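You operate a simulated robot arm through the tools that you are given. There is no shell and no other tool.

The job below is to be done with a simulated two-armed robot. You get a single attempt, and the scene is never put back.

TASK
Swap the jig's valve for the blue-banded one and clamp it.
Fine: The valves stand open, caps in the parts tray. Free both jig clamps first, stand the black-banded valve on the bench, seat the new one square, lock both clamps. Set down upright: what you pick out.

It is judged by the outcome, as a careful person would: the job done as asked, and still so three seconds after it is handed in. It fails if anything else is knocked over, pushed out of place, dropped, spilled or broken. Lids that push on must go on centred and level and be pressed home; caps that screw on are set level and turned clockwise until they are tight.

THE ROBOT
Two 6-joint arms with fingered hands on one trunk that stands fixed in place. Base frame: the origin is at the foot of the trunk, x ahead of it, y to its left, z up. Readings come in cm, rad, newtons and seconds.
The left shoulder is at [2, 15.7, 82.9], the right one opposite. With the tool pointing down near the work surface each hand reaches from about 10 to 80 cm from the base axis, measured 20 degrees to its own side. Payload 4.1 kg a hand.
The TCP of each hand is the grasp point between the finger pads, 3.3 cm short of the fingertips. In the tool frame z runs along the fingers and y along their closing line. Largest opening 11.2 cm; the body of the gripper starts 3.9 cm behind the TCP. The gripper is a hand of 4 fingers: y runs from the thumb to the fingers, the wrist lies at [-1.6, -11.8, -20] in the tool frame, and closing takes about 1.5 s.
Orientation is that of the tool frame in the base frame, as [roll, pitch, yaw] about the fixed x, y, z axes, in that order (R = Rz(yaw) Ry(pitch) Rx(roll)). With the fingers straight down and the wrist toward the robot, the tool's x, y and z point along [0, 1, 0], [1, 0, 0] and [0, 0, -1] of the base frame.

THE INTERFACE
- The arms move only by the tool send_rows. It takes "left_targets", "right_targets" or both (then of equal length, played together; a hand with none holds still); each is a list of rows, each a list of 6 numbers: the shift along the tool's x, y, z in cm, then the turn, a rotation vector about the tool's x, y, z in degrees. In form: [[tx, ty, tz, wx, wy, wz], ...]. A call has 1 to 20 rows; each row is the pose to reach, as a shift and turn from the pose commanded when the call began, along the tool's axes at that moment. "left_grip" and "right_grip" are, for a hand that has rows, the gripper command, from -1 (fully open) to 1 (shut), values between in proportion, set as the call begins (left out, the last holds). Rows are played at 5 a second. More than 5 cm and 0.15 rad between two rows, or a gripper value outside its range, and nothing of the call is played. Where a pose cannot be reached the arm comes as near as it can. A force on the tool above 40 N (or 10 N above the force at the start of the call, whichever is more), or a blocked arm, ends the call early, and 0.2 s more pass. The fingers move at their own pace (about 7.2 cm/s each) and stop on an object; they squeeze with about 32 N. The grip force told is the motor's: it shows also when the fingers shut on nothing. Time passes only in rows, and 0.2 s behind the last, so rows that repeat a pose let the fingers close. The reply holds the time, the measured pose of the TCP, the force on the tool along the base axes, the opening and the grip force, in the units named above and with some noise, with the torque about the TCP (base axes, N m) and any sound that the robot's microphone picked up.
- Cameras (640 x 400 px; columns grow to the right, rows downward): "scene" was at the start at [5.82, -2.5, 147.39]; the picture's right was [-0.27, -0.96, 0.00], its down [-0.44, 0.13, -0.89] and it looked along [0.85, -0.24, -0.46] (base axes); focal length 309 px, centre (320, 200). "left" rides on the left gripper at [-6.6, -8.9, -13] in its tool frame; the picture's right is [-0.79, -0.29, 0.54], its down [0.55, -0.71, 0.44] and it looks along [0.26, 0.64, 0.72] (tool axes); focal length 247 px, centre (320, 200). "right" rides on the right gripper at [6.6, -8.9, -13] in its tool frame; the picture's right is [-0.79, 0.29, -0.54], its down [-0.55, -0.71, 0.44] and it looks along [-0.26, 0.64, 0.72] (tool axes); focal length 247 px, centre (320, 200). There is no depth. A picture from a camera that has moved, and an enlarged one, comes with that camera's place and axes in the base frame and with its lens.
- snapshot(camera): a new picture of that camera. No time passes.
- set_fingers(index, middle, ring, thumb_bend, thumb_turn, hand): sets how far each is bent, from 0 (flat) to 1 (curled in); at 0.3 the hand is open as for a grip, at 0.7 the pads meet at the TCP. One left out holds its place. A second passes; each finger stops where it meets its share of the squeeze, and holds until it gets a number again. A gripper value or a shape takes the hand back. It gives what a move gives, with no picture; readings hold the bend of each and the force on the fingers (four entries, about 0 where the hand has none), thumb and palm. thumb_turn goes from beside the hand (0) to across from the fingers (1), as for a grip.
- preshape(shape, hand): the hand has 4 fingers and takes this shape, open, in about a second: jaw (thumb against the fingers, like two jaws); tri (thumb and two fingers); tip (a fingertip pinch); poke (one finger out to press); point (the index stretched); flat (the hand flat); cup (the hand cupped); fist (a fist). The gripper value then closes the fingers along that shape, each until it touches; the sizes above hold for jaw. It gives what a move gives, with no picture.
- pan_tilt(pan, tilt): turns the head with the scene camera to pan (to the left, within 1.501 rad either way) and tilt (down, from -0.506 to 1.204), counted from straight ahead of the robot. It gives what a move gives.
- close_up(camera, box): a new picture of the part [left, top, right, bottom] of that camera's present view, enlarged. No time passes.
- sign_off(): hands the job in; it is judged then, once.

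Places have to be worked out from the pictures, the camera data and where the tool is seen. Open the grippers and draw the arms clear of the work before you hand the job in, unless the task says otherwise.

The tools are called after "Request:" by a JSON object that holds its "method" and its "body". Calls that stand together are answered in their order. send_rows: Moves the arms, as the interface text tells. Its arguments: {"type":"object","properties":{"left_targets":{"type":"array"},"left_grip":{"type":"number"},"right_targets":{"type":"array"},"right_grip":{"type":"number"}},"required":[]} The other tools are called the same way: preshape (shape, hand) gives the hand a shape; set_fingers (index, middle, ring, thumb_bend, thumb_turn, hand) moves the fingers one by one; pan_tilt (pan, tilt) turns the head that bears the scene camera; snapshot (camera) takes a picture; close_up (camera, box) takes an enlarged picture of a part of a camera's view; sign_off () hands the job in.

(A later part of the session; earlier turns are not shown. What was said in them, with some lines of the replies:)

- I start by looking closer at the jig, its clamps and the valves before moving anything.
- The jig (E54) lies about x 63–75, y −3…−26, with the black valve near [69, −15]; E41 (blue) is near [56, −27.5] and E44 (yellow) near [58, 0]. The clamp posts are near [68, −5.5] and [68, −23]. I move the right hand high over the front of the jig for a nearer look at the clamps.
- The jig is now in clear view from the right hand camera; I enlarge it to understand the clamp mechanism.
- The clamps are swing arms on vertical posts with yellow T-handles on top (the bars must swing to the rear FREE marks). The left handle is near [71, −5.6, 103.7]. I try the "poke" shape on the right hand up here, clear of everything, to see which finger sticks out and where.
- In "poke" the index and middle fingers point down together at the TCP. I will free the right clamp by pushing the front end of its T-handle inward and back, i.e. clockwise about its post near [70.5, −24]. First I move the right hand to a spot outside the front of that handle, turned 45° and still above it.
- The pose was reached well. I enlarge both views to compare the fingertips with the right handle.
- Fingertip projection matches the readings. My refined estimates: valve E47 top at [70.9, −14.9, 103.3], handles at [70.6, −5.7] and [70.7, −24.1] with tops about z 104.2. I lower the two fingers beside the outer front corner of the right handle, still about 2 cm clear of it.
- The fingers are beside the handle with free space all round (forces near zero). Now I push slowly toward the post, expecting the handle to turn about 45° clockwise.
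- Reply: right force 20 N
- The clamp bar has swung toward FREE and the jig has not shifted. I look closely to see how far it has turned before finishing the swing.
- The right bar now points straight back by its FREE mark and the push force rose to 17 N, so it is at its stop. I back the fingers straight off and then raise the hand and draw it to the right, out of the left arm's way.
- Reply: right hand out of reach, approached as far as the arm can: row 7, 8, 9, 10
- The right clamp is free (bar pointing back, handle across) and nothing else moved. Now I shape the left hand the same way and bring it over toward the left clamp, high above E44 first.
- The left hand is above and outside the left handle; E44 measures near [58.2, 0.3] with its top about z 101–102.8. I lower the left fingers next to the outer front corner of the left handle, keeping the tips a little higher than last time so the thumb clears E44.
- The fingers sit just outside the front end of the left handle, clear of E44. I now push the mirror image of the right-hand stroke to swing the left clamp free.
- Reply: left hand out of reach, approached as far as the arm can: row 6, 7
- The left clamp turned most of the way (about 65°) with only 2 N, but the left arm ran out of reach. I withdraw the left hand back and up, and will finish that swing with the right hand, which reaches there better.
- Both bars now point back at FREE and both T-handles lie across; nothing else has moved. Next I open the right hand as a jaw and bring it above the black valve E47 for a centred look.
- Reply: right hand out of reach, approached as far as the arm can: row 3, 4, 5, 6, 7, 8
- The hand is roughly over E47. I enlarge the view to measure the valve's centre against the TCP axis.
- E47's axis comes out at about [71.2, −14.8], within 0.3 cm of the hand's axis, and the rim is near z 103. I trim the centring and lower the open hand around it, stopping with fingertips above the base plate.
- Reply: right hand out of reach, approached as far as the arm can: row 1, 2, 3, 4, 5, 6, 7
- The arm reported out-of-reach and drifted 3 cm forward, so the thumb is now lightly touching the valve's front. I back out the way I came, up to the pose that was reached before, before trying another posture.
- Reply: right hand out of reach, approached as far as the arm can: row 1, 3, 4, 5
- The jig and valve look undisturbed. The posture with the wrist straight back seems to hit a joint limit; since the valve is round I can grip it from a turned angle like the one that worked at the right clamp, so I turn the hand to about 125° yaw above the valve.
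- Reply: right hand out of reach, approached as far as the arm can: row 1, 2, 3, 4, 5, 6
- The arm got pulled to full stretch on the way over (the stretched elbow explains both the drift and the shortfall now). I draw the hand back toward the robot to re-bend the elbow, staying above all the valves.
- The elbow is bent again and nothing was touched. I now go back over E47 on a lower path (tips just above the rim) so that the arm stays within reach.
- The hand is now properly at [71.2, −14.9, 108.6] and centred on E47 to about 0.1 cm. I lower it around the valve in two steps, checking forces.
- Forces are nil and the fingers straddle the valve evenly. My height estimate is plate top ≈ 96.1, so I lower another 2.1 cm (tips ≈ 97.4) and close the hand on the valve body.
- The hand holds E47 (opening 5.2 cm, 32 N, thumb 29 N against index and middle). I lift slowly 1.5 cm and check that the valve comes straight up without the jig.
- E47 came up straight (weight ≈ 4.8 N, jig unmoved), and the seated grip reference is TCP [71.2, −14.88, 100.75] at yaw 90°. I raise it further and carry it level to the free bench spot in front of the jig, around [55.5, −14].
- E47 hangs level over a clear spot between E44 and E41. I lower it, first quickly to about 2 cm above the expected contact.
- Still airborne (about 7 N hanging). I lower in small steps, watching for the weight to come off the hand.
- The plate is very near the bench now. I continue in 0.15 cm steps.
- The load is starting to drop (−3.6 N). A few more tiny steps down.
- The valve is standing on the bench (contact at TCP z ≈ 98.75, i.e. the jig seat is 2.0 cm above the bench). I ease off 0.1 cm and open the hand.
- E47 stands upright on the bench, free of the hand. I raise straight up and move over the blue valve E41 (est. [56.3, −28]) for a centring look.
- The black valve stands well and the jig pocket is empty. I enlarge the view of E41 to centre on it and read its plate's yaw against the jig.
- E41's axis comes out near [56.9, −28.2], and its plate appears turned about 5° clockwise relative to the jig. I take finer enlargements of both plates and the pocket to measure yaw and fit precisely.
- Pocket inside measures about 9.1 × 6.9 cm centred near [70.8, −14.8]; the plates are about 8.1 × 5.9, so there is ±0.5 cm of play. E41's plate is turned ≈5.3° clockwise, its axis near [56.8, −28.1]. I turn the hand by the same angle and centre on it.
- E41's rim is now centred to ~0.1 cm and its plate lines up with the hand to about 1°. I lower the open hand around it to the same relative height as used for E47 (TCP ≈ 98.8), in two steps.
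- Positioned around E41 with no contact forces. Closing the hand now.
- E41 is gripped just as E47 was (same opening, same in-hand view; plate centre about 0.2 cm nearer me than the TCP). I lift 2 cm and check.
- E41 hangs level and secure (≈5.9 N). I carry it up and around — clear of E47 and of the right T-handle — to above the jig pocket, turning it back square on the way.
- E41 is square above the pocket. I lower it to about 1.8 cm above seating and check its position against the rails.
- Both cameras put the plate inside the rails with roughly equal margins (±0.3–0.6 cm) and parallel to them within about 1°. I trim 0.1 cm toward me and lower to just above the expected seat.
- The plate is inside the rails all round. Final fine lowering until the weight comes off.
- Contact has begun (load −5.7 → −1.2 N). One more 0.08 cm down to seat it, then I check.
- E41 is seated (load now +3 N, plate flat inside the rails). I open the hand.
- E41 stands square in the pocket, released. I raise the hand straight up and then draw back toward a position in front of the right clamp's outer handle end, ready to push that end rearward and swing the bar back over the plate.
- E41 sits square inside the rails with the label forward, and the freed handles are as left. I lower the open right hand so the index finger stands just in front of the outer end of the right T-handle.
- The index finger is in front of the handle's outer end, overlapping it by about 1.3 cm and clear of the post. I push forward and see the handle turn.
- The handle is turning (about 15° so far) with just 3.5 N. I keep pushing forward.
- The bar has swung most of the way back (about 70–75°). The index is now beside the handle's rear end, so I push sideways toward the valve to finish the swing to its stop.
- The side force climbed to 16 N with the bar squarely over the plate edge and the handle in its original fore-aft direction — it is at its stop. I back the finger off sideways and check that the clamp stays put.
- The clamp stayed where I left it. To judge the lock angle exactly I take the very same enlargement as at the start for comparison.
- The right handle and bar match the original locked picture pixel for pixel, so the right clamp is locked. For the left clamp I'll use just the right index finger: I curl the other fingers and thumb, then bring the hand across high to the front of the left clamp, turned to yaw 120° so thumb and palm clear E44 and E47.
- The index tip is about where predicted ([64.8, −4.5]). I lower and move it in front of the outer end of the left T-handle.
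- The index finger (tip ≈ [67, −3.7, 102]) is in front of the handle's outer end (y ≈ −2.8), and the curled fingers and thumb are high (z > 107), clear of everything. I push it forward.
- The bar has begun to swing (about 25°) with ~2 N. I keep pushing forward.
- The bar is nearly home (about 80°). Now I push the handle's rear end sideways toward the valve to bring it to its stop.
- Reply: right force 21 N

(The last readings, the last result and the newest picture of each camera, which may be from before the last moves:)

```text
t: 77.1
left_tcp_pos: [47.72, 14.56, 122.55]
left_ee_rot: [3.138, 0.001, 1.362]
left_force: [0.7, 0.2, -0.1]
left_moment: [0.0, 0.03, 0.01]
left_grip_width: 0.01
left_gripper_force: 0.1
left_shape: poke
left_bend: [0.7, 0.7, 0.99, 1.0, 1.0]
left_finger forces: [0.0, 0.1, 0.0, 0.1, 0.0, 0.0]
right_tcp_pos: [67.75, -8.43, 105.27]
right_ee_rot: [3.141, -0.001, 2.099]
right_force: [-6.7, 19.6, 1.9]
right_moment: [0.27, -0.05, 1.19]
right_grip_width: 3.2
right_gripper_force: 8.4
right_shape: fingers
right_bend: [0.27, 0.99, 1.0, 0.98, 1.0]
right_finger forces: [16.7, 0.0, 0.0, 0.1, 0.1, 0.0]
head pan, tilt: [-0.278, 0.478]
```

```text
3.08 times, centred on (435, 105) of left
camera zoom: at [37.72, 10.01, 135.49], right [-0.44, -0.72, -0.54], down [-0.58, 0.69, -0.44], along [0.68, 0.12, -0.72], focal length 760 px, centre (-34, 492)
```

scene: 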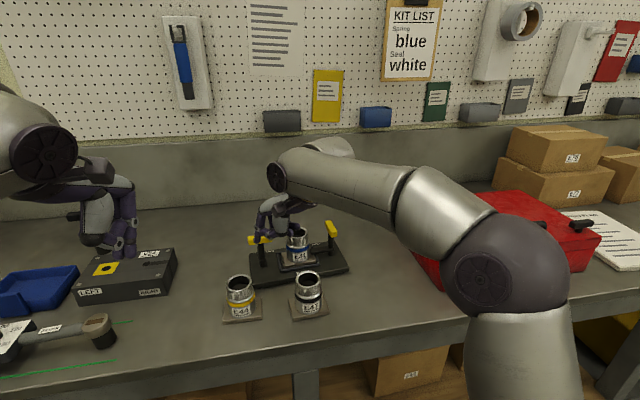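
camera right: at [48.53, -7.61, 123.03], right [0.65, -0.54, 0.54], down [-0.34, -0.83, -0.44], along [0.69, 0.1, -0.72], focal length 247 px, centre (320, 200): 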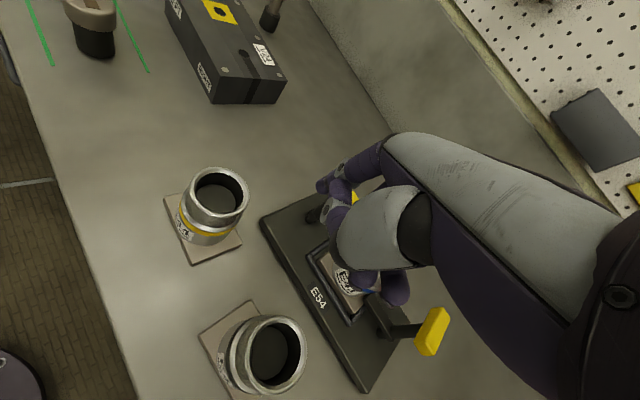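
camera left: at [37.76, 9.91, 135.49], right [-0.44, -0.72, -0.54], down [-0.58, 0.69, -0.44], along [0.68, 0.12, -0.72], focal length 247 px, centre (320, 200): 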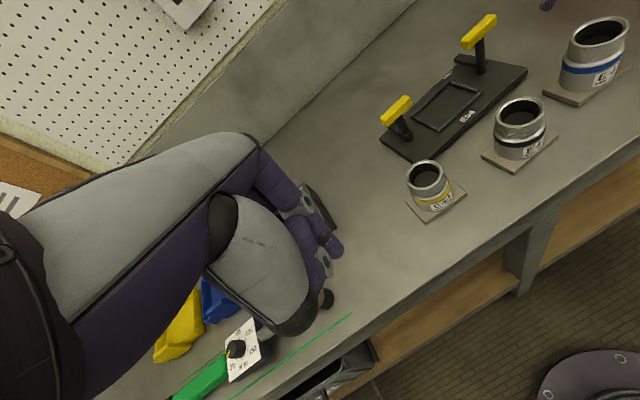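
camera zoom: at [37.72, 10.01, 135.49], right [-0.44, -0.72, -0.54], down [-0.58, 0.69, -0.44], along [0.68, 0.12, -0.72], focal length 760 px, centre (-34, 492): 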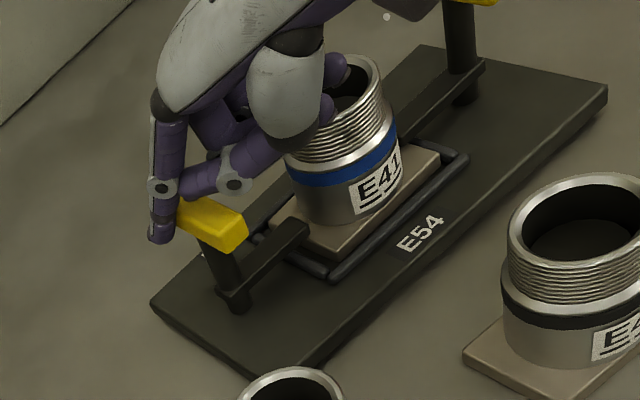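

The side force rose to 20 N with the bar lying straight over the plate: the left clamp is at its stop. I back the finger away outward, raise the hand and withdraw it back and to the right.

Request:
{"method": "send_rows", "body": {"right_targets": [[0.69, 0.4, 0, 0, 0, 0], [1.3, 0.75, 0, 0, 0, 0], [1.3, 0.75, -1.5, 0, 0, 0], [1.8, -0.11, -3.5, 0, 0, 0], [2.37, -2.09, -5, 0, 0, 0], [3.01, -5.19, -6, 0, 0, 4], [2.53, -8.36, -7, 0, 0, 8], [1.19, -12.02, -8, 0, 0, 12], [-0.83, -15.5, -9, 0, 0, 16], [-2.86, -19.0, -10, 0, 0, 20], [-4.45, -22.2, -11, 0, 0, 25], [-4.45, -22.2, -11, 0, 0, 25]]}}

Request:
{"method": "snapshot", "body": {"camera": "scene"}}

Request:
{"method": "close_up", "body": {"camera": "scene", "box": [240, 210, 360, 295]}}

Request:
{"method": "close_up", "body": {"camera": "left", "box": [370, 0, 570, 180]}}

Request:
{"method": "snapshot", "body": {"camera": "right"}}

```text
t: 79.7
left_tcp_pos: [47.85, 14.44, 122.55]
left_ee_rot: [3.139, 0.001, 1.361]
left_force: [-0.1, -0.1, 0.4]
left_moment: [0.01, 0.02, 0.0]
left_grip_width: 0.01
left_gripper_force: 0.0
left_shape: poke
left_bend: [0.7, 0.7, 0.99, 1.0, 1.0]
left_finger forces: [0.0, 0.0, 0.1, 0.1, 0.0, 0.0]
right_tcp_pos: [50.78, -23.95, 116.27]
right_ee_rot: [-3.141, 0.002, 1.659]
right_force: [0.2, -0.5, 0.1]
right_moment: [-0.01, 0.0, -0.02]
right_grip_width: 3.05
right_gripper_force: 0.1
right_shape: fingers
right_bend: [0.29, 0.99, 1.0, 0.98, 1.0]
right_finger forces: [0.0, 0.1, 0.0, 0.1, 0.1, 0.0]
head pan, tilt: [-0.278, 0.478]
```

```text
taken
```

scene: 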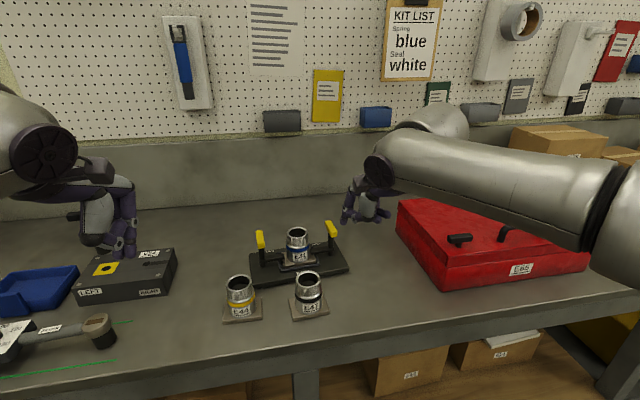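

```text
4.71 times, centred on (300, 252) of scene
camera zoom: at [5.83, -2.49, 147.39], right [-0.27, -0.96, 0.0], down [-0.44, 0.13, -0.89], along [0.85, -0.24, -0.46], focal length 1455 px, centre (414, -47)
```

zoom: 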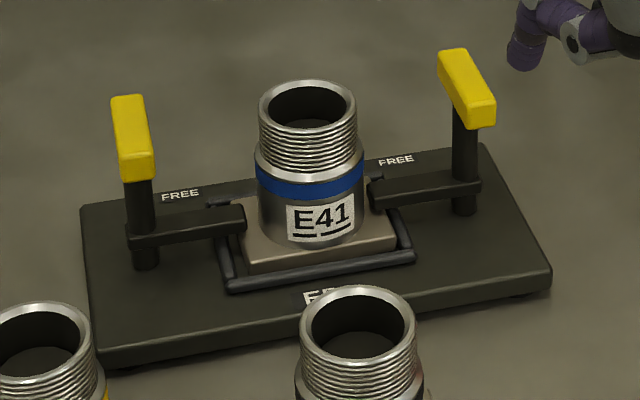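

```text
2.22 times, centred on (470, 90) of left
camera zoom: at [37.77, 9.9, 135.49], right [-0.44, -0.72, -0.54], down [-0.58, 0.69, -0.44], along [0.68, 0.12, -0.72], focal length 549 px, centre (-13, 444)
```

zoom: 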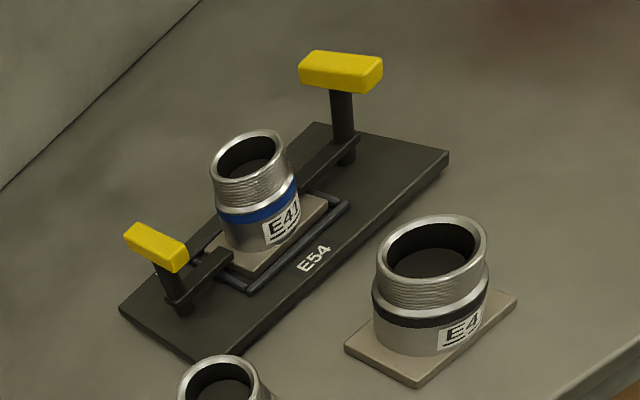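

```text
taken
camera right: at [41.32, -18.13, 129.24], right [0.35, -0.76, 0.54], down [-0.66, -0.61, -0.44], along [0.66, -0.2, -0.72], focal length 247 px, centre (320, 200)
```

right: 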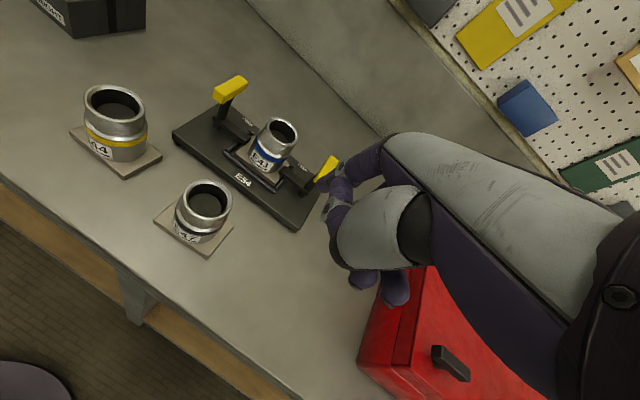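

Both handles and bars match the original locked picture, E41 sits between the rails, and E47, E44 and the jig are in place. I check closely that both bar tips overlap the plate, and open both hands.

Request:
{"method": "preshape", "body": {"shape": "jaw", "hand": "right"}}

Request:
{"method": "preshape", "body": {"shape": "jaw", "hand": "left"}}

Request:
{"method": "close_up", "body": {"camera": "right", "box": [170, 70, 350, 240]}}

Request:
{"method": "close_up", "body": {"camera": "scene", "box": [265, 225, 340, 280]}}

```text
t: 80.6
left_tcp_pos: [47.83, 14.33, 122.57]
left_ee_rot: [3.14, 0.0, 1.361]
left_force: [0.1, -0.3, 0.3]
left_moment: [-0.01, -0.02, -0.01]
left_grip_width: 0.0
left_gripper_force: 0.0
left_shape: poke
left_bend: [0.7, 0.7, 0.99, 1.0, 1.0]
left_finger forces: [0.1, 0.0, 0.1, 0.1, 0.0, 0.1]
right_tcp_pos: [50.69, -23.91, 116.19]
right_ee_rot: [-3.141, 0.0, 1.658]
right_force: [-0.8, 0.5, 0.4]
right_moment: [-0.01, -0.01, 0.0]
right_grip_width: 11.18
right_gripper_force: 0.0
right_shape: jaw
right_bend: [0.3, 0.3, 0.3, 0.3, 0.98]
right_finger forces: [0.0, 0.0, 0.0, 0.1, 0.0, 0.1]
head pan, tilt: [-0.278, 0.478]
```

```text
t: 81.5
left_tcp_pos: [47.83, 14.44, 122.46]
left_ee_rot: [-3.141, 0.0, 1.362]
left_force: [0.5, -0.6, -0.1]
left_moment: [-0.02, 0.01, 0.01]
left_grip_width: 11.18
left_gripper_force: 0.0
left_shape: jaw
left_bend: [0.3, 0.3, 0.3, 0.3, 0.98]
left_finger forces: [0.0, 0.0, 0.0, 0.0, 0.0, 0.0]
right_tcp_pos: [50.7, -23.88, 116.33]
right_ee_rot: [3.141, 0.001, 1.66]
right_force: [0.0, 0.2, 0.2]
right_moment: [0.01, -0.01, -0.03]
right_grip_width: 11.16
right_gripper_force: 0.1
right_shape: jaw
right_bend: [0.3, 0.3, 0.3, 0.3, 0.98]
right_finger forces: [0.0, 0.1, 0.0, 0.0, 0.0, 0.0]
head pan, tilt: [-0.278, 0.478]
```

```text
2.35 times, centred on (260, 155) of right
camera zoom: at [41.33, -18.11, 129.24], right [0.35, -0.76, 0.54], down [-0.66, -0.61, -0.44], along [0.66, -0.2, -0.72], focal length 581 px, centre (461, 306)
```

zoom: 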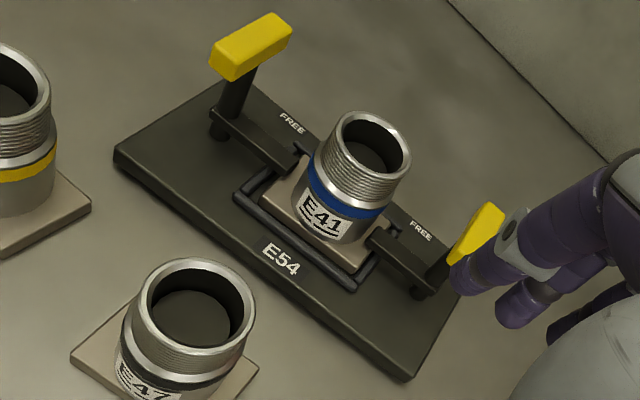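

```text
7.27 times, centred on (302, 252) of scene
camera zoom: at [5.82, -2.5, 147.39], right [-0.27, -0.96, 0.0], down [-0.44, 0.13, -0.89], along [0.85, -0.24, -0.46], focal length 2248 px, centre (447, -182)
```

zoom: 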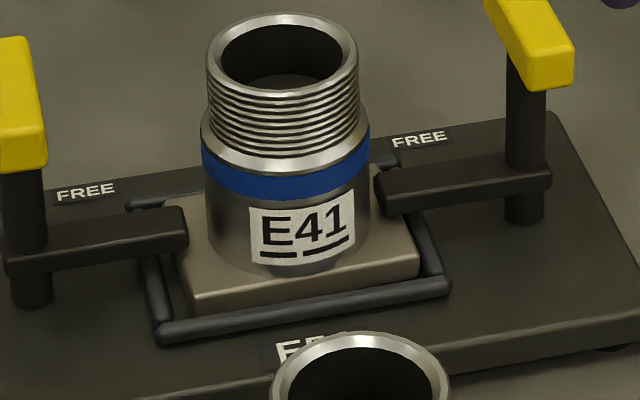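

Both bars lie over the plate and nothing else is disturbed. The plate looks slightly right of centre, so I enlarge more to measure how well centred and square it is.

Request:
{"method": "close_up", "body": {"camera": "scene", "box": [278, 243, 302, 268]}}

Request:
{"method": "close_up", "body": {"camera": "scene", "box": [302, 238, 326, 263]}}

Request:
{"method": "close_up", "body": {"camera": "right", "box": [220, 120, 310, 200]}}

Request:
{"method": "close_up", "body": {"camera": "left", "box": [405, 65, 490, 140]}}

```text
16.00 times, centred on (290, 256) of scene
camera zoom: at [5.82, -2.5, 147.39], right [-0.27, -0.96, 0.0], down [-0.44, 0.13, -0.89], along [0.85, -0.24, -0.46], focal length 4946 px, centre (800, -688)
```

zoom: 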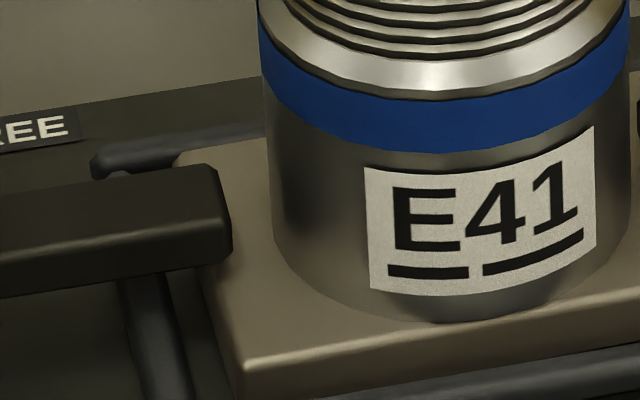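

```text
16.00 times, centred on (314, 250) of scene
camera zoom: at [5.82, -2.5, 147.39], right [-0.27, -0.96, 0.0], down [-0.44, 0.13, -0.89], along [0.85, -0.24, -0.46], focal length 4946 px, centre (416, -608)
```

zoom: 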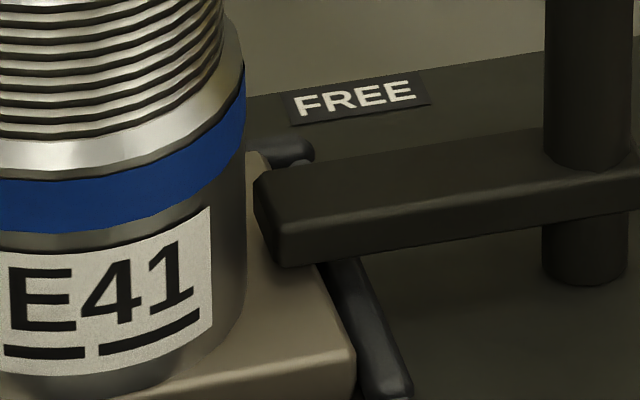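

```text
5.00 times, centred on (265, 160) of right
camera zoom: at [41.33, -18.11, 129.24], right [0.35, -0.76, 0.54], down [-0.66, -0.61, -0.44], along [0.66, -0.2, -0.72], focal length 1235 px, centre (595, 400)
```

zoom: 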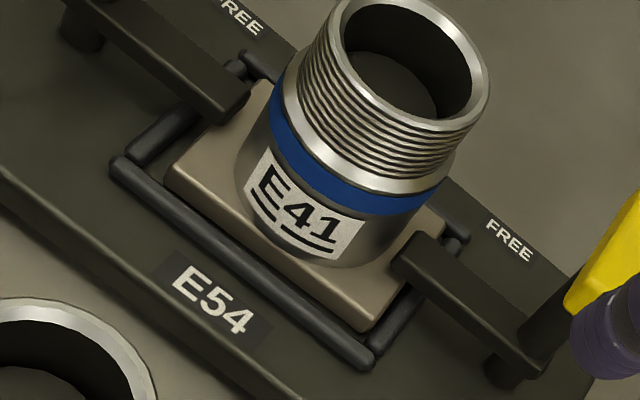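

```text
5.33 times, centred on (448, 102) of left
camera zoom: at [37.76, 9.9, 135.49], right [-0.44, -0.72, -0.54], down [-0.58, 0.69, -0.44], along [0.68, 0.12, -0.72], focal length 1317 px, centre (-360, 720)
```

zoom: 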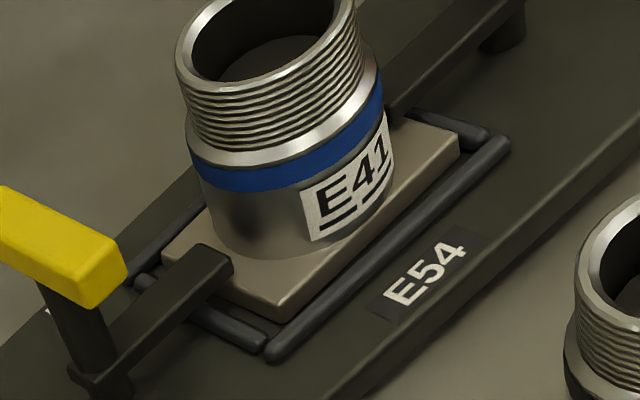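

The plate is square to the rails within about 1° and about 0.2 cm right of centre, inside its play. I look at the rear edge from the left camera to be sure it is not riding on the rear rail.

Request:
{"method": "close_up", "body": {"camera": "left", "box": [415, 92, 455, 132]}}

Request:
{"method": "close_up", "body": {"camera": "left", "box": [450, 70, 490, 110]}}

Request:
{"method": "close_up", "body": {"camera": "right", "box": [235, 120, 285, 170]}}

Request:
{"method": "close_up", "body": {"camera": "right", "box": [285, 145, 325, 200]}}

```text
10.00 times, centred on (435, 112) of left
camera zoom: at [37.76, 9.9, 135.49], right [-0.44, -0.72, -0.54], down [-0.58, 0.69, -0.44], along [0.68, 0.12, -0.72], focal length 2470 px, centre (-830, 1080)
```

zoom: 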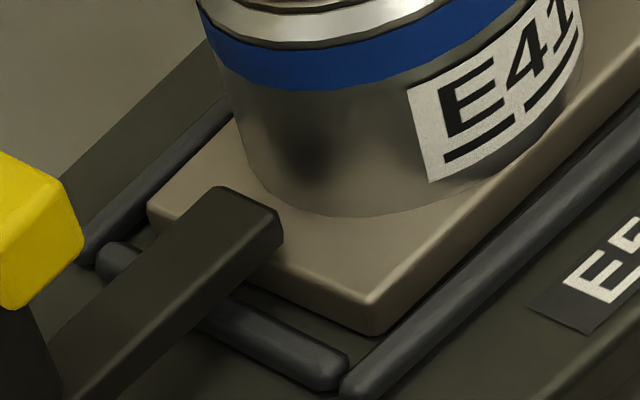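

```text
10.00 times, centred on (470, 90) of left
camera zoom: at [37.76, 9.9, 135.49], right [-0.44, -0.72, -0.54], down [-0.58, 0.69, -0.44], along [0.68, 0.12, -0.72], focal length 2470 px, centre (-1180, 1300)
```

zoom: 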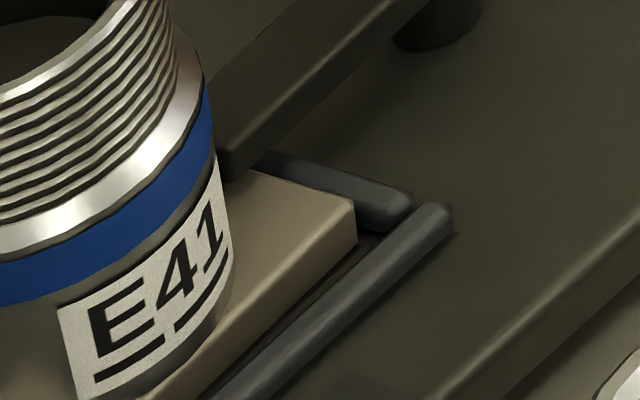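

```text
8.00 times, centred on (260, 145) of right
camera zoom: at [41.33, -18.11, 129.24], right [0.35, -0.76, 0.54], down [-0.66, -0.61, -0.44], along [0.66, -0.2, -0.72], focal length 1976 px, centre (800, 640)
```

zoom: 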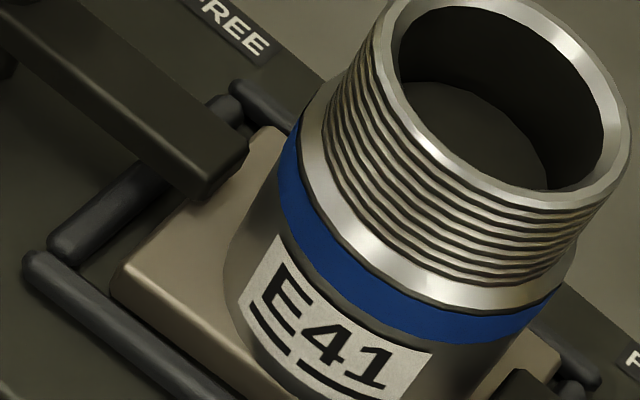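

```text
7.27 times, centred on (305, 172) of right
camera zoom: at [41.33, -18.11, 129.24], right [0.35, -0.76, 0.54], down [-0.66, -0.61, -0.44], along [0.66, -0.2, -0.72], focal length 1796 px, centre (429, 400)
```

zoom: 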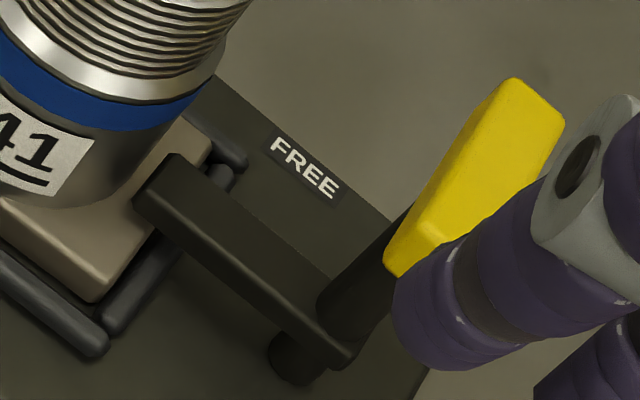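

The plate stands flat on the seat inside all four rails with both bars over it. I now draw both opened hands back and up, clear of the work.

Request:
{"method": "send_rows", "body": {"right_targets": [[-0.2, -1.8, -1.6, 0, 0, 0], [-0.5, -3.6, -3.2, 0, 0, 0], [-0.7, -5.4, -4.8, 0, 0, 0], [-1.0, -7.3, -6.4, 0, 0, 0], [-1.2, -9.1, -8.0, 0, 0, 0], [-1.2, -9.1, -8.0, 0, 0, 0]], "left_targets": [[0.1, -1.6, -1.0, 0, 0, 0], [0.1, -3.3, -2.0, 0, 0, 0], [0.2, -4.9, -3.0, 0, 0, 0], [0.2, -6.6, -4.0, 0, 0, 0], [0.3, -8.2, -5.0, 0, 0, 0], [0.3, -8.2, -5.0, 0, 0, 0]]}}

Request:
{"method": "snapshot", "body": {"camera": "scene"}}

Request:
{"method": "close_up", "body": {"camera": "scene", "box": [215, 205, 375, 330]}}

Request:
{"method": "snapshot", "body": {"camera": "right"}}

Request:
{"method": "snapshot", "body": {"camera": "left"}}

```text
t: 82.9
left_tcp_pos: [39.86, 16.24, 127.54]
left_ee_rot: [3.141, 0.0, 1.361]
left_force: [-0.2, -0.4, 0.1]
left_moment: [0.02, -0.03, -0.01]
left_grip_width: 11.19
left_gripper_force: 0.2
left_shape: jaw
left_bend: [0.3, 0.3, 0.3, 0.3, 0.98]
left_finger forces: [0.0, 0.0, 0.0, 0.0, 0.0, 0.1]
right_tcp_pos: [41.87, -25.93, 124.17]
right_ee_rot: [-3.141, -0.001, 1.658]
right_force: [0.0, 0.2, 1.0]
right_moment: [-0.01, 0.03, -0.02]
right_grip_width: 11.16
right_gripper_force: 0.2
right_shape: jaw
right_bend: [0.3, 0.3, 0.3, 0.3, 0.98]
right_finger forces: [0.0, 0.1, 0.0, 0.0, 0.0, 0.0]
head pan, tilt: [-0.278, 0.478]
```

```text
taken
```

scene: 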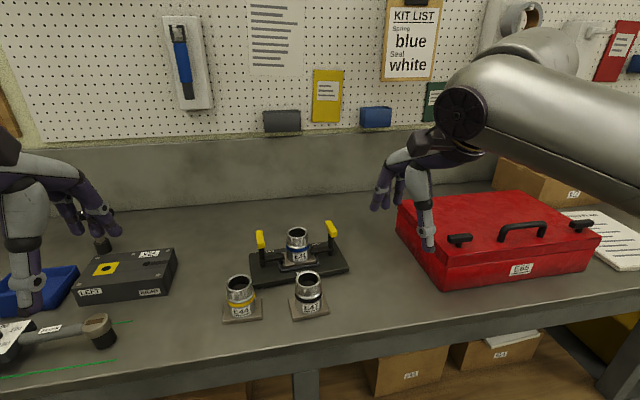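

```text
3.20 times, centred on (295, 268) of scene
camera zoom: at [5.84, -2.5, 147.39], right [-0.27, -0.96, 0.0], down [-0.44, 0.13, -0.89], along [0.85, -0.24, -0.46], focal length 989 px, centre (400, -16)
```

zoom: 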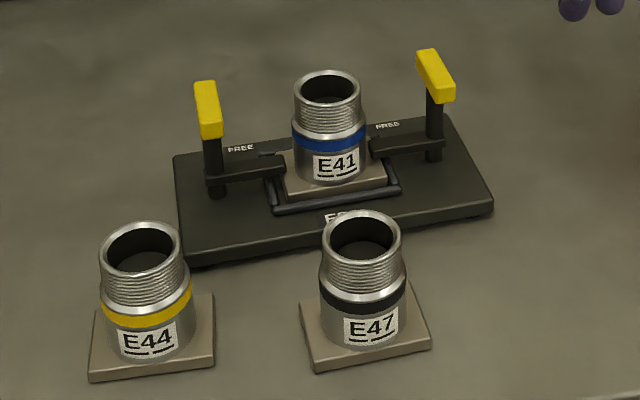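

```text
taken
camera right: at [32.45, -20.16, 137.21], right [0.36, -0.76, 0.54], down [-0.66, -0.61, -0.44], along [0.66, -0.2, -0.72], focal length 247 px, centre (320, 200)
```

right: 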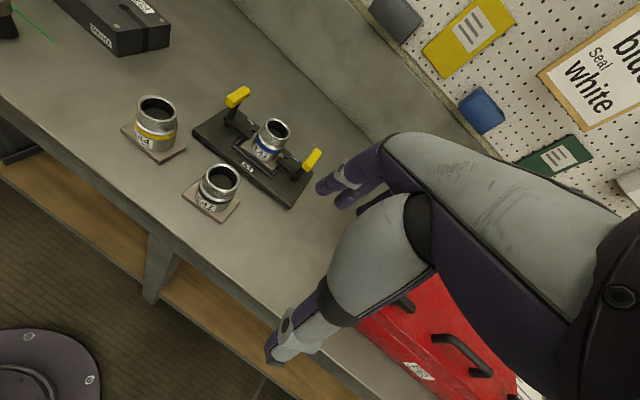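

```text
taken
camera left: at [29.72, 11.85, 140.52], right [-0.44, -0.72, -0.54], down [-0.58, 0.69, -0.44], along [0.68, 0.12, -0.72], focal length 247 px, centre (320, 200)
```

left: 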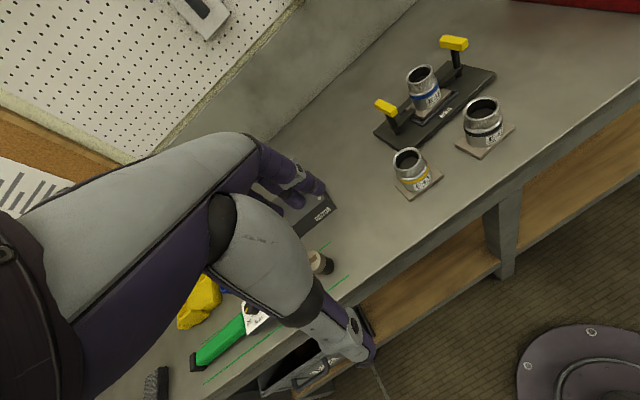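

Final views show E41 (blue) seated square in the jig with both clamps locked as they were originally. E47 (black) stands upright on the bench, E44, the toolbox and the rest are untouched, and both hands are open and clear. I hand the job in.

Request:
{"method": "sign_off", "body": {}}

```text
The job is handed in.
```

The swap is done: the blue-banded valve (E41) is in the jig with both clamps locked, and I've handed the job in.

- **Blue valve:** E41 sits flat inside the pocket rails and within about 1° of square. It is about 0.2 cm right of centre, within the pocket's roughly 0.5 cm of play either side.
- **Clamps:** I pushed each one home to its stop. The handles and bars match the picture taken at the start, when they were locked. Because of the offset, the left bar overlaps the plate by only about 0.35 cm, against about 1 cm on the right.
- **Black valve:** E47 stands upright on the bench in front of the jig.
- **Everything else:** On my first reach over the jig, my thumb lightly touched E47 (about 6 N), and it may have shifted slightly in the pocket before I lifted it out. I saw nothing else moved, tipped or dropped. Both hands are open and drawn clear.
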